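You operate a simulated robot arm through the tools that you are given. There is no shell and no other tool. Be economical: measure what you need, move in short steps, check, and stop when the job is done.

You run a simulated robot arm. Do the job below in one go: nothing can be reset, and whatever is moved stays where it is left.

TASK
Put the Size 60 element carton from the top of the blue table in the grey gearbox drip tray.

It is judged by the outcome, as a careful person would: the job done as asked, and still so three seconds after it is handed in. It fails if anything else is knocked over, pushed out of place, dropped, spilled or broken.

THE ROBOT
A 7-joint arm with a two-finger parallel gripper, fixed in place. Base frame: the origin is at the foot of the arm, x ahead of it, y to its left, z up; the work surface is at about z = 0. Readings come in m, rad, newtons and seconds.
With the tool pointing down near the work surface it reaches from about 0.24 to 0.62 m from the base axis. Its first joint turns from -1.152 to 1.152 rad. Payload 2.6 kg.
Tool frame: the origin (TCP) lies between the finger pads and is the grasp point; the fingertips stand 0.03 m ahead of it; z points along the fingers, y is the line along which they close. The gripper opens to 0.094 m. The fingers are 0.028 m wide and 0.01 m thick; the gripper's body (0.05 by 0.096 m) begins 0.055 m behind the TCP.
Orientation is told as [roll, pitch, yaw] about the base's x, y, z axes, in that order, counted from this pose: with the fingers straight down and closing along the base's y, the tool's x points along the base's -x, its y along +y and its z along -z.

THE INTERFACE
- The arm moves only by the tool send_rows. Its argument "series" is a list of rows, each an object of numbers (a shift or turn left out is 0, a gripper value left out holds the last): "ax", "ay", "az": the turn, a rotation vector about the base's x, y, z in rad; "dx", "dy", "dz": the shift along the base's x, y, z in m; "claw": the finger opening in m, from 0 to 0.094. In form: [{"ax": .., "ay": .., "az": .., "dx": .., "dy": .., "dz": .., "claw": ..}, ...]. A call has 1 to 10 rows; each row is the pose to reach, as a shift and turn from the pose commanded when the call began. Rows are played at 5 a second. More than 0.05 m and 0.15 rad between two rows, or a gripper value outside its range, and nothing of the call is played. Where a pose cannot be reached the arm comes as near as it can. A force on the tool above 40 N (or 10 N above the force at the start of the call, whichever is more), or a blocked arm, ends the call early, and 0.2 s more pass. Each finger travels about 0.072 m/s and halts on what it meets, pressing with about 31 N; the grip force reading is that of the motor and also rises with nothing between the fingers. The clock runs only during rows and for 0.2 s after the last one: add rows that repeat a pose to give the fingers time. The reply holds the time, the measured pose of the TCP, the force on the tool along the base axes, the opening and the grip force, in the units named above and with some noise, and new pictures: "views" is both (left out), scene, wrist or none.
- Cameras (640 x 400 px; columns grow to the right, rows downward): "scene" is fixed at [0.0247, 0.4289, 0.5704]; the picture's right is [-0.80, -0.60, 0.00], its down [-0.41, 0.55, -0.73] and it looks along [0.44, -0.59, -0.68] (base axes); focal length 243 px, centre (320, 200). "wrist" rides on the gripper at [0.076, 0.014, -0.102] in the tool frame; the picture's right is [-0.18, 0.98, 0.00], its down [-0.75, -0.14, -0.64] and it looks along [-0.63, -0.12, 0.77] (tool axes); focal length 243 px, centre (320, 200). There is no depth. A picture from a camera that has moved, and an enlarged one, comes with that camera's place and axes in the base frame and with its lens. The place of the scene camera against the robot may be out by one fixed shift of up to 0.025 m in any direction.
- enlarge(camera, box): a new picture of the part [left, top, right, bottom] of that camera's present view, enlarged. It takes no simulated time.
- sign_off(): hands the job in; it is judged then, once.

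Work in short steps. Places have to be worked out from the pictures, the camera data and where the tool is seen: move nearer, look again, correct. Check each grasp and each placing, and mend what went wrong. You have 90 turns and 170 pictures in all, those below and enlarged ones among them. Open the gripper and draw the arm clear of the work before you hand the job in, unless the task says otherwise; then end with one line.

The tools are called as name(argument=value, ...) on one line, values as JSON. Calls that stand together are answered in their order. send_rows: Moves the arm, as the interface text tells. Its arguments: {"type":"object","properties":{"series":{"type":"array","items":{"type":"object","properties":{"ax":{"type":"number"},"ay":{"type":"number"},"az":{"type":"number"},"dx":{"type":"number"},"dy":{"type":"number"},"dz":{"type":"number"},"claw":{"type":"number"}}}},"views":{"type":"string","enum":["both","scene","wrist","none"]}},"required":["series"]} The other tools are called the same way: enlarge (camera, box) takes an enlarged picture of a part of a camera's view; sign_off () hands the job in.

At the start:

```text
clock: 0.0
eef_pos: [0.3265, 0.0359, 0.3463]
orientation: [-0.001, 0.002, 0.001]
wrist_force: [0.9, -0.3, 0.2]
width: 0.0943
finger_force: 0.1
```

scene: 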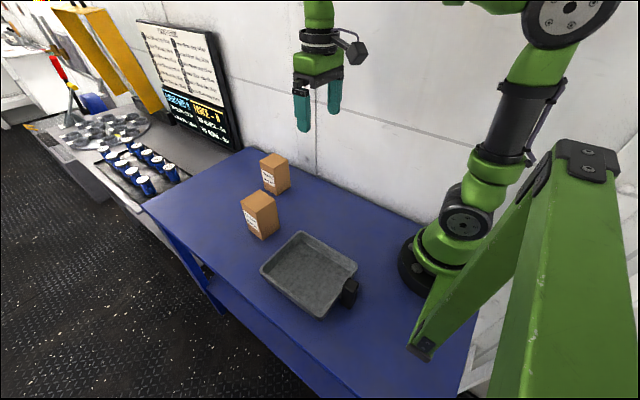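
wrist: 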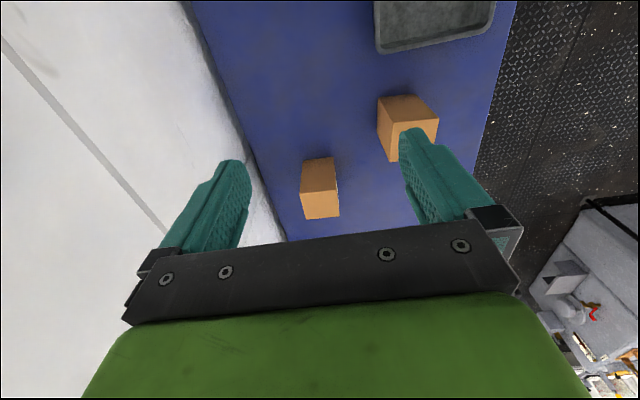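

Two cartons are on the table; I need to read their labels, so I enlarge both in the scene view.

enlarge(camera="scene", box=[230, 180, 290, 240])

enlarge(camera="scene", box=[250, 145, 300, 200])

enlarge(camera="scene", box=[130, 20, 250, 150])

```text
6.67 times, centred on (260, 210) of scene
camera zoom: at [0.0247, 0.4289, 0.5704], right [-0.8, -0.6, 0.0], down [-0.41, 0.55, -0.73], along [0.44, -0.59, -0.68], focal length 1622 px, centre (720, 133)
```

zoom: 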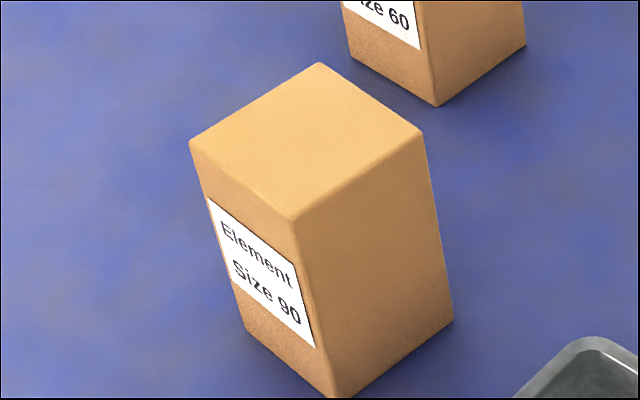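

```text
7.27 times, centred on (275, 172) of scene
camera zoom: at [0.0247, 0.4289, 0.5704], right [-0.8, -0.6, 0.0], down [-0.41, 0.55, -0.73], along [0.44, -0.59, -0.68], focal length 1769 px, centre (647, 400)
```

zoom: 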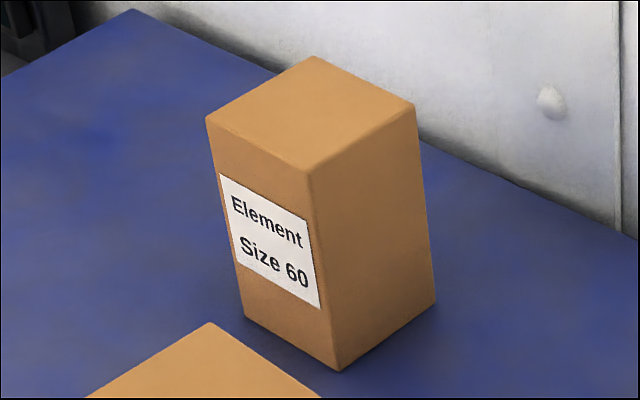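

```text
3.08 times, centred on (190, 85) of scene
camera zoom: at [0.0247, 0.4289, 0.5704], right [-0.8, -0.6, 0.0], down [-0.41, 0.55, -0.73], along [0.44, -0.59, -0.68], focal length 749 px, centre (720, 554)
```

zoom: 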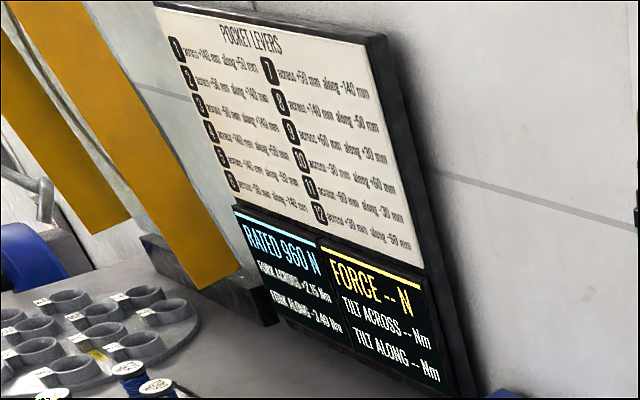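

Size 60 is the carton nearer the wall. Combining the two views puts it at about (0.532, -0.005), 0.063 wide and 0.118 tall. I'll move above it and check.

send_rows(series=[{"dx": 0.04, "dy": -0.008, "dz": -0.02}, {"dx": 0.08, "dy": -0.016, "dz": -0.04}, {"dx": 0.12, "dy": -0.025, "dz": -0.06}, {"dx": 0.16, "dy": -0.034, "dz": -0.08}, {"dx": 0.206, "dy": -0.041, "dz": -0.09}, {"dx": 0.206, "dy": -0.041, "dz": -0.1}, {"dx": 0.206, "dy": -0.041, "dz": -0.1}])

```text
clock: 1.6
eef_pos: [0.5336, -0.0063, 0.246]
orientation: [0.0, 0.001, 0.001]
wrist_force: [0.5, 0.6, 0.2]
width: 0.094
finger_force: 0.0
camera wrist: at [0.4555, 0.008, 0.349], right [0.18, 0.98, 0.0], down [0.75, -0.14, 0.64], along [0.63, -0.12, -0.77], focal length 243 px, centre (320, 200)
```

scene: 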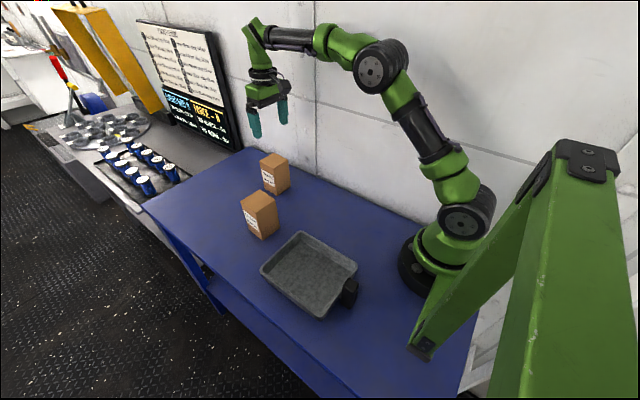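
wrist: 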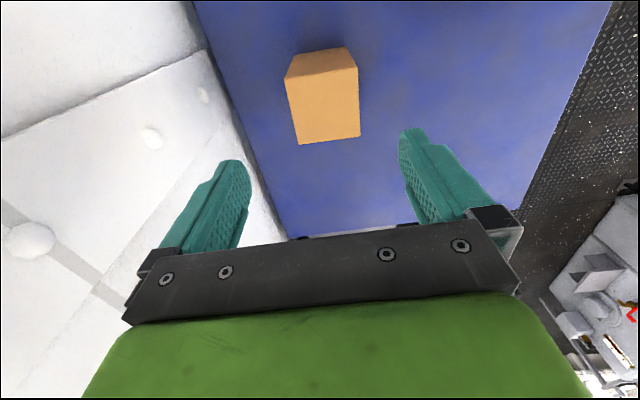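

The carton reads as centred at about (0.537, -0.003), between the fingers. I'll descend to z≈0.083, with slight centring.

send_rows(series=[{"dx": 0.004, "dy": 0.003, "dz": -0.04}, {"dx": 0.004, "dy": 0.003, "dz": -0.08}, {"dx": 0.004, "dy": 0.003, "dz": -0.115}, {"dx": 0.004, "dy": 0.003, "dz": -0.14}, {"dx": 0.004, "dy": 0.003, "dz": -0.163}, {"dx": 0.004, "dy": 0.003, "dz": -0.163}])

```text
clock: 3.0
eef_pos: [0.5367, -0.0002, 0.0842]
orientation: [0.0, 0.001, -0.002]
wrist_force: [-0.4, 0.2, -0.2]
width: 0.0942
finger_force: 0.1
camera wrist: at [0.4592, 0.0144, 0.1863], right [0.18, 0.98, 0.0], down [0.75, -0.14, 0.64], along [0.63, -0.12, -0.77], focal length 243 px, centre (320, 200)
```

scene: 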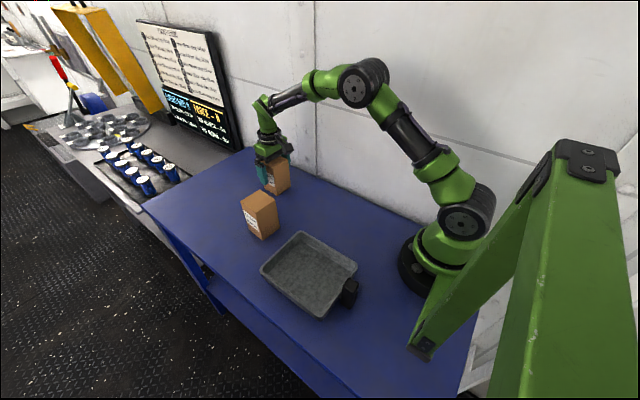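
wrist: 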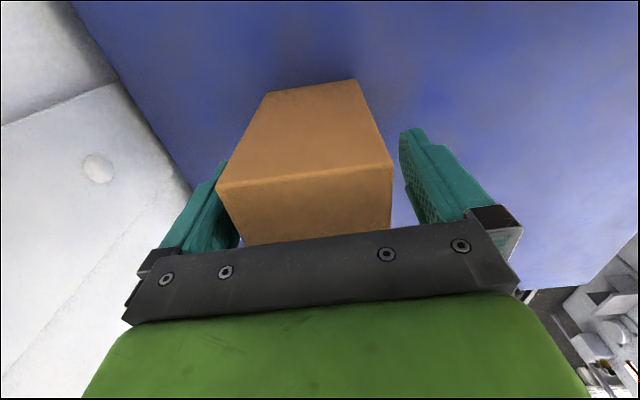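

The carton sits between the fingers with no contact yet. Closing now.

send_rows(series=[{"claw": 0.05}, {"claw": 0.05}, {"claw": 0.05}, {"claw": 0.05}], views="wrist")

```text
clock: 4.0
eef_pos: [0.5377, -0.0011, 0.0835]
orientation: [0.0, 0.0, 0.0]
wrist_force: [-0.4, 0.0, -0.7]
width: 0.0703
finger_force: 30.8
camera wrist: at [0.4592, 0.0144, 0.1866], right [0.18, 0.98, 0.0], down [0.75, -0.14, 0.64], along [0.63, -0.12, -0.77], focal length 243 px, centre (320, 200)
```

wrist: 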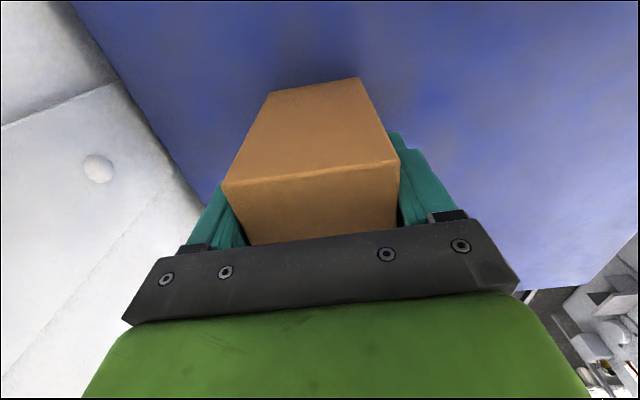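

Gripped at 0.070 m with 31 N. Lifting straight up.

send_rows(series=[{"dz": 0.01}, {"dz": 0.03}, {"dz": 0.06}, {"dz": 0.1}, {"dz": 0.14}, {"dz": 0.17}, {"dz": 0.17}])

```text
clock: 5.6
eef_pos: [0.5339, -0.0022, 0.2553]
orientation: [0.001, -0.001, 0.0]
wrist_force: [0.6, 0.0, -1.7]
width: 0.0705
finger_force: 31.7
camera wrist: at [0.4565, 0.0118, 0.3577], right [0.18, 0.98, 0.0], down [0.75, -0.14, 0.64], along [0.63, -0.12, -0.77], focal length 243 px, centre (320, 200)
```

scene: 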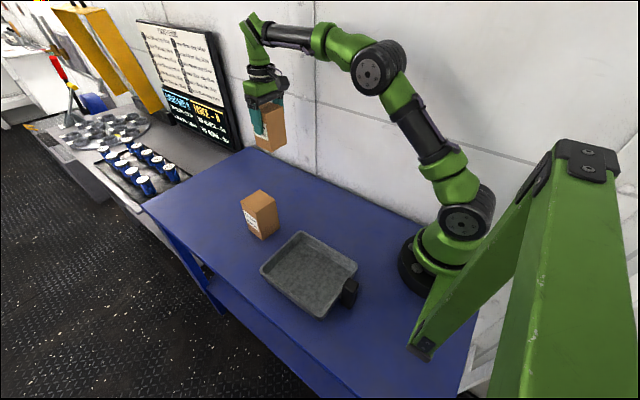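
wrist: 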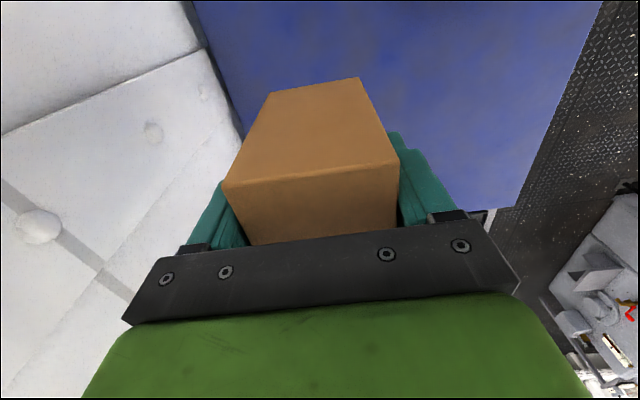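

The carton is held firmly. The tray is centred at about (0.231, 0.197). I'll carry it at height, on the arm side of the other carton.

send_rows(series=[{"dx": -0.03}, {"dx": -0.07}, {"dx": -0.11}, {"dx": -0.15, "dy": 0.01}, {"dx": -0.19, "dy": 0.03}, {"dx": -0.22, "dy": 0.06}, {"dx": -0.25, "dy": 0.09}, {"dx": -0.275, "dy": 0.12}, {"dx": -0.29, "dy": 0.15}, {"dx": -0.29, "dy": 0.15}])

```text
clock: 7.8
eef_pos: [0.246, 0.147, 0.2553]
orientation: [0.0, 0.0, -0.001]
wrist_force: [-0.2, -0.6, -2.2]
width: 0.07
finger_force: 31.5
camera wrist: at [0.1685, 0.1609, 0.3591], right [0.18, 0.98, 0.0], down [0.75, -0.14, 0.64], along [0.63, -0.12, -0.77], focal length 243 px, centre (320, 200)
```

scene: 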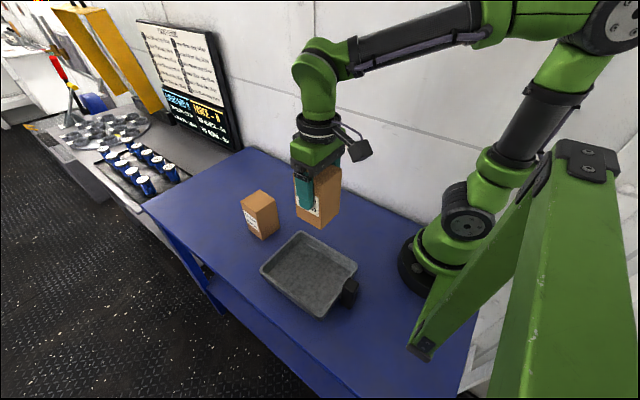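
wrist: 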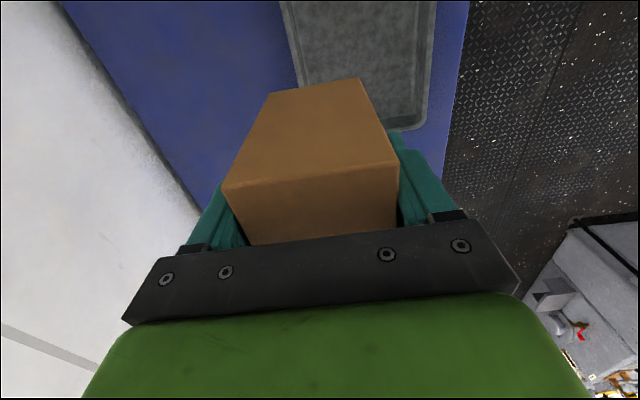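

From the wrist view the tray spans y 0.121–0.273 with its far rim at x≈0.329, so its centre is about (0.235, 0.197). I'll align over it and descend partway.

send_rows(series=[{"dx": -0.006, "dy": 0.025}, {"dx": -0.011, "dy": 0.05}, {"dx": -0.011, "dy": 0.05, "dz": -0.03}, {"dx": -0.011, "dy": 0.05, "dz": -0.06}, {"dx": -0.011, "dy": 0.05, "dz": -0.09}, {"dx": -0.011, "dy": 0.05, "dz": -0.11}, {"dx": -0.011, "dy": 0.05, "dz": -0.11}])

```text
clock: 9.4
eef_pos: [0.2359, 0.1966, 0.144]
orientation: [-0.001, 0.0, 0.0]
wrist_force: [-0.4, 0.1, -2.5]
width: 0.0703
finger_force: 31.3
camera wrist: at [0.1576, 0.2124, 0.2466], right [0.18, 0.98, 0.0], down [0.75, -0.14, 0.64], along [0.63, -0.12, -0.77], focal length 243 px, centre (320, 200)
```

scene: 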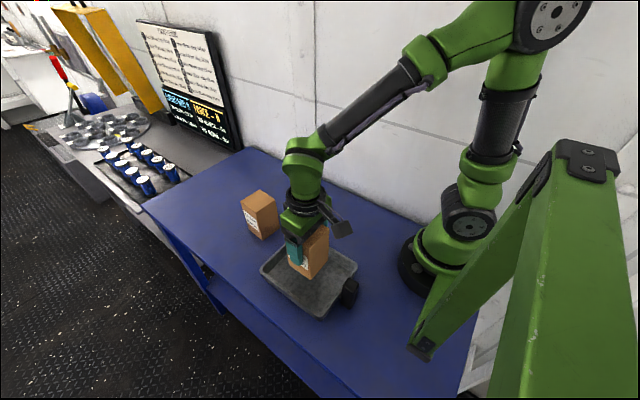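
wrist: 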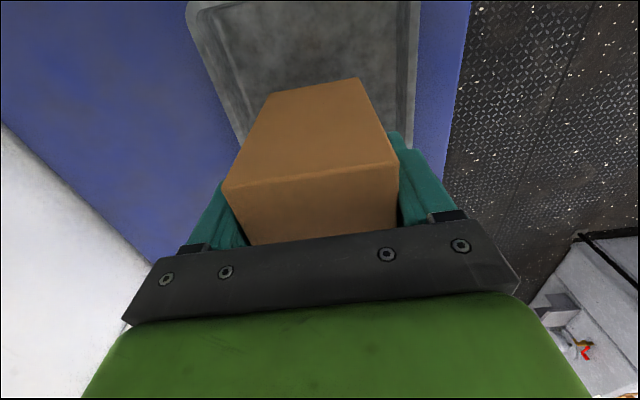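

The carton is over the middle of the tray with its bottom about 0.06 above the table. I'll lower it further in small steps.

send_rows(series=[{"dz": -0.02}, {"dz": -0.035}, {"dz": -0.043}, {"dz": -0.046}, {"dz": -0.046}])

```text
clock: 10.6
eef_pos: [0.2359, 0.1982, 0.0978]
orientation: [-0.001, -0.001, 0.001]
wrist_force: [0.7, -0.9, -2.0]
width: 0.0701
finger_force: 31.2
camera wrist: at [0.1581, 0.2138, 0.2007], right [0.18, 0.98, 0.0], down [0.75, -0.14, 0.64], along [0.63, -0.12, -0.77], focal length 243 px, centre (320, 200)
```

scene: 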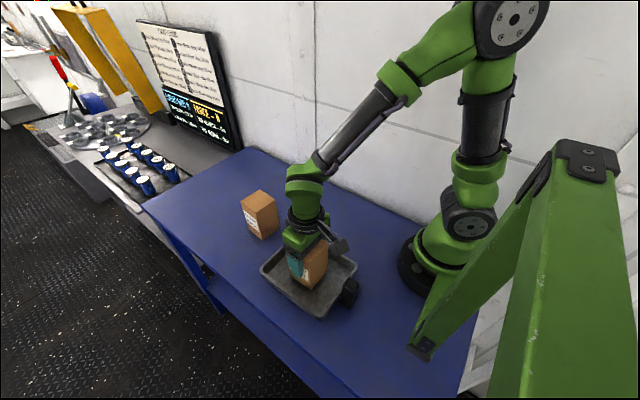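
wrist: 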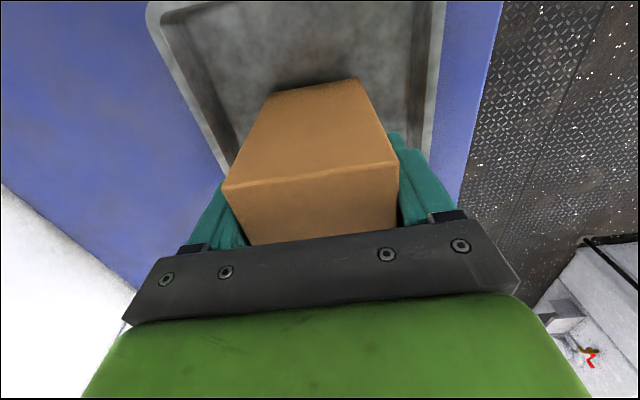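

Still no contact; the tray floor should be close below. I'll go down in millimetre steps and watch the force.

send_rows(series=[{"dz": -0.002}, {"dz": -0.004}, {"dz": -0.005}, {"dz": -0.006}], views="none")

```text
clock: 11.6
eef_pos: [0.2362, 0.198, 0.0923]
orientation: [0.001, 0.0, 0.0]
wrist_force: [-0.1, 0.7, -3.5]
width: 0.0699
finger_force: 31.0
```

Still hanging freely; continuing down.

send_rows(series=[{"dz": -0.001}, {"dz": -0.002}, {"dz": -0.003}, {"dz": -0.003}], views="none")

```text
clock: 12.6
eef_pos: [0.235, 0.1998, 0.0888]
orientation: [0.0, 0.0, -0.001]
wrist_force: [-0.4, -0.9, -2.8]
width: 0.0702
finger_force: 30.8
```

No contact yet; again in 1 mm steps.

send_rows(series=[{"dz": -0.001}, {"dz": -0.002}, {"dz": -0.002}], views="both")

enlarge(camera="scene", box=[250, 215, 370, 325])

```text
clock: 13.4
eef_pos: [0.2354, 0.1993, 0.0871]
orientation: [0.0, 0.0, -0.001]
wrist_force: [-0.7, -0.2, 3.6]
width: 0.07
finger_force: 31.8
camera wrist: at [0.1582, 0.2133, 0.1902], right [0.18, 0.98, 0.0], down [0.75, -0.14, 0.64], along [0.63, -0.12, -0.77], focal length 243 px, centre (320, 200)
```

scene: 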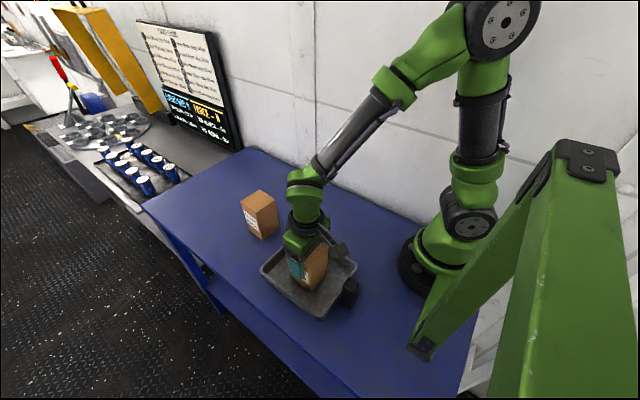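
wrist: 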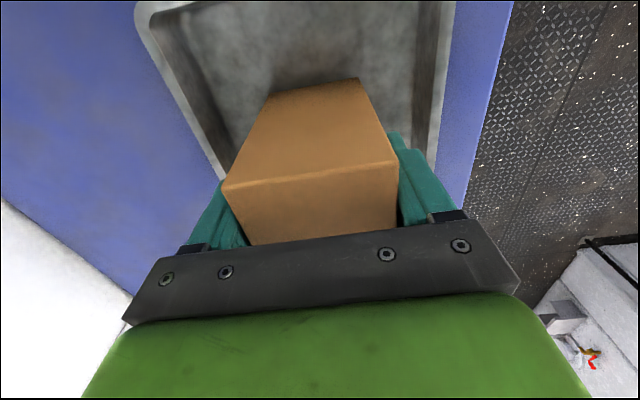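

```text
3.64 times, centred on (310, 270) of scene
camera zoom: at [0.0247, 0.4289, 0.5704], right [-0.8, -0.6, 0.0], down [-0.41, 0.55, -0.73], along [0.44, -0.59, -0.68], focal length 885 px, centre (356, -54)
```

zoom: 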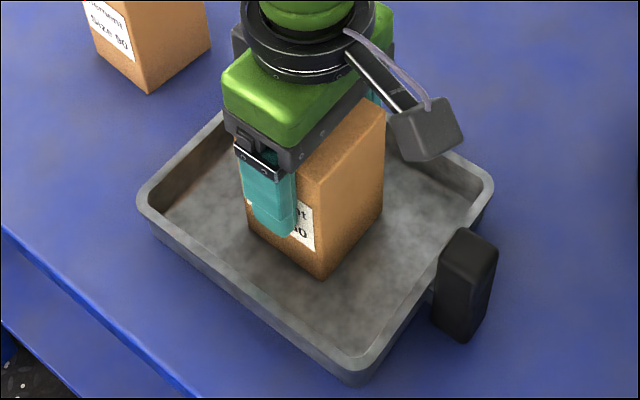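

The vertical force has risen to +3.6 N and the carton stands upright on the tray floor. Opening the fingers.

send_rows(series=[{"claw": 0.075}, {"claw": 0.085}, {"claw": 0.09}, {"claw": 0.09}])

```text
clock: 14.4
eef_pos: [0.2353, 0.1978, 0.088]
orientation: [0.0, 0.001, 0.0]
wrist_force: [-0.7, 0.4, -1.2]
width: 0.0898
finger_force: 0.0
camera wrist: at [0.1581, 0.2133, 0.1901], right [0.18, 0.98, 0.0], down [0.75, -0.14, 0.64], along [0.63, -0.12, -0.77], focal length 243 px, centre (320, 200)
```

scene: 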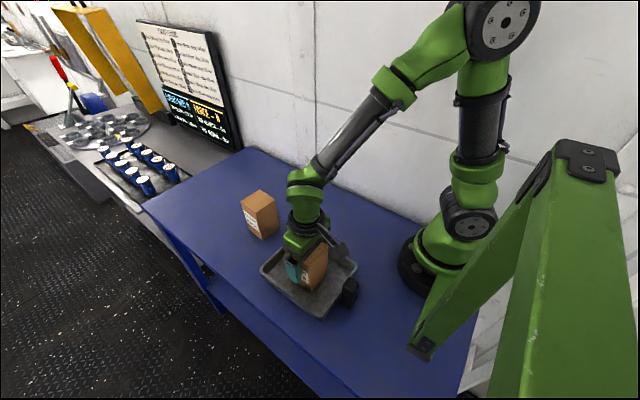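
wrist: 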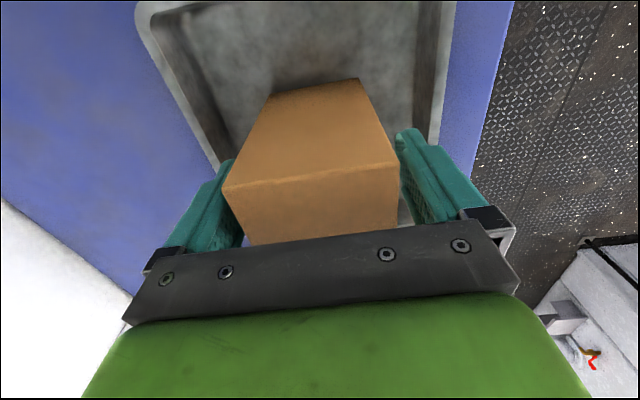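

Both fingers are free and the carton did not move. Withdrawing straight up, then away toward the wall side.

send_rows(series=[{"dz": 0.02}, {"dz": 0.05}, {"dz": 0.09}, {"dz": 0.13}, {"dz": 0.17}, {"dz": 0.2}, {"dz": 0.22, "dx": 0.03, "dy": -0.03}, {"dz": 0.23, "dx": 0.05, "dy": -0.07}, {"dz": 0.23, "dx": 0.07, "dy": -0.11}, {"dz": 0.23, "dx": 0.07, "dy": -0.11}])

enlarge(camera="scene", box=[230, 180, 380, 330])

```text
clock: 16.6
eef_pos: [0.3034, 0.0864, 0.3199]
orientation: [0.0, 0.0, 0.0]
wrist_force: [0.0, 0.2, 0.3]
width: 0.0899
finger_force: 0.0
camera wrist: at [0.2256, 0.0995, 0.4232], right [0.18, 0.98, 0.0], down [0.75, -0.14, 0.64], along [0.63, -0.12, -0.77], focal length 243 px, centre (320, 200)
```

scene: 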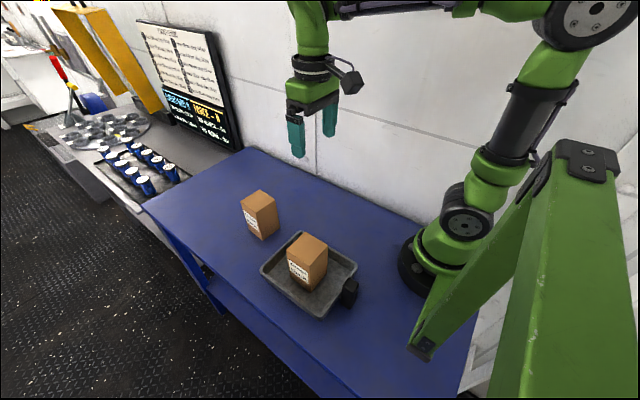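
wrist: 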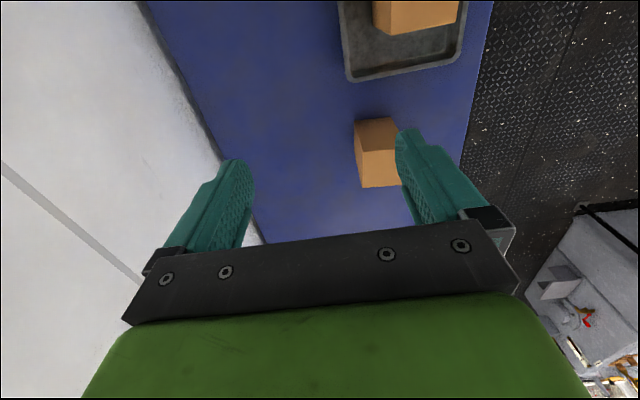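

```text
2.67 times, centred on (305, 255) of scene
camera zoom: at [0.0247, 0.4289, 0.5704], right [-0.8, -0.6, 0.0], down [-0.41, 0.55, -0.73], along [0.44, -0.59, -0.68], focal length 649 px, centre (360, 53)
```

zoom: 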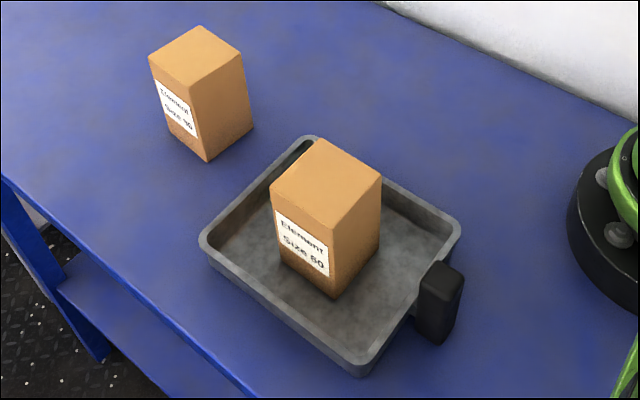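

The carton stands upright in the tray and the arm is clear. I'll check its label once more before handing in.

enlarge(camera="scene", box=[280, 235, 330, 290])

```text
7.27 times, centred on (305, 262) of scene
camera zoom: at [0.0247, 0.4289, 0.5704], right [-0.8, -0.6, 0.0], down [-0.41, 0.55, -0.73], along [0.44, -0.59, -0.68], focal length 1769 px, centre (429, -254)
```

zoom: 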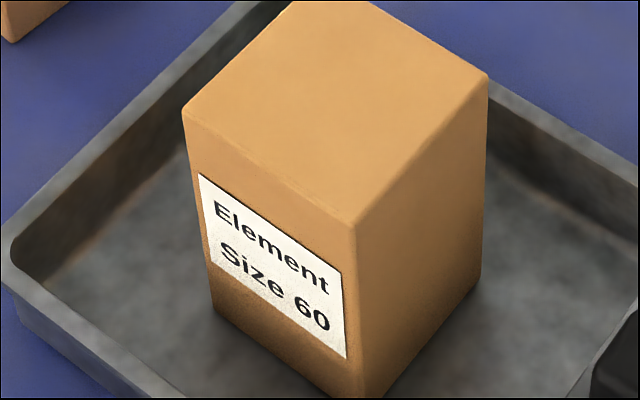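

The label reads Size 60, and the carton stands upright in the tray. Handing in.

sign_off()

```text
The job is handed in.
```

The Size 60 element carton is standing upright in the grey gearbox drip tray, nothing else was moved, and the job is handed in with the gripper open and the arm clear.
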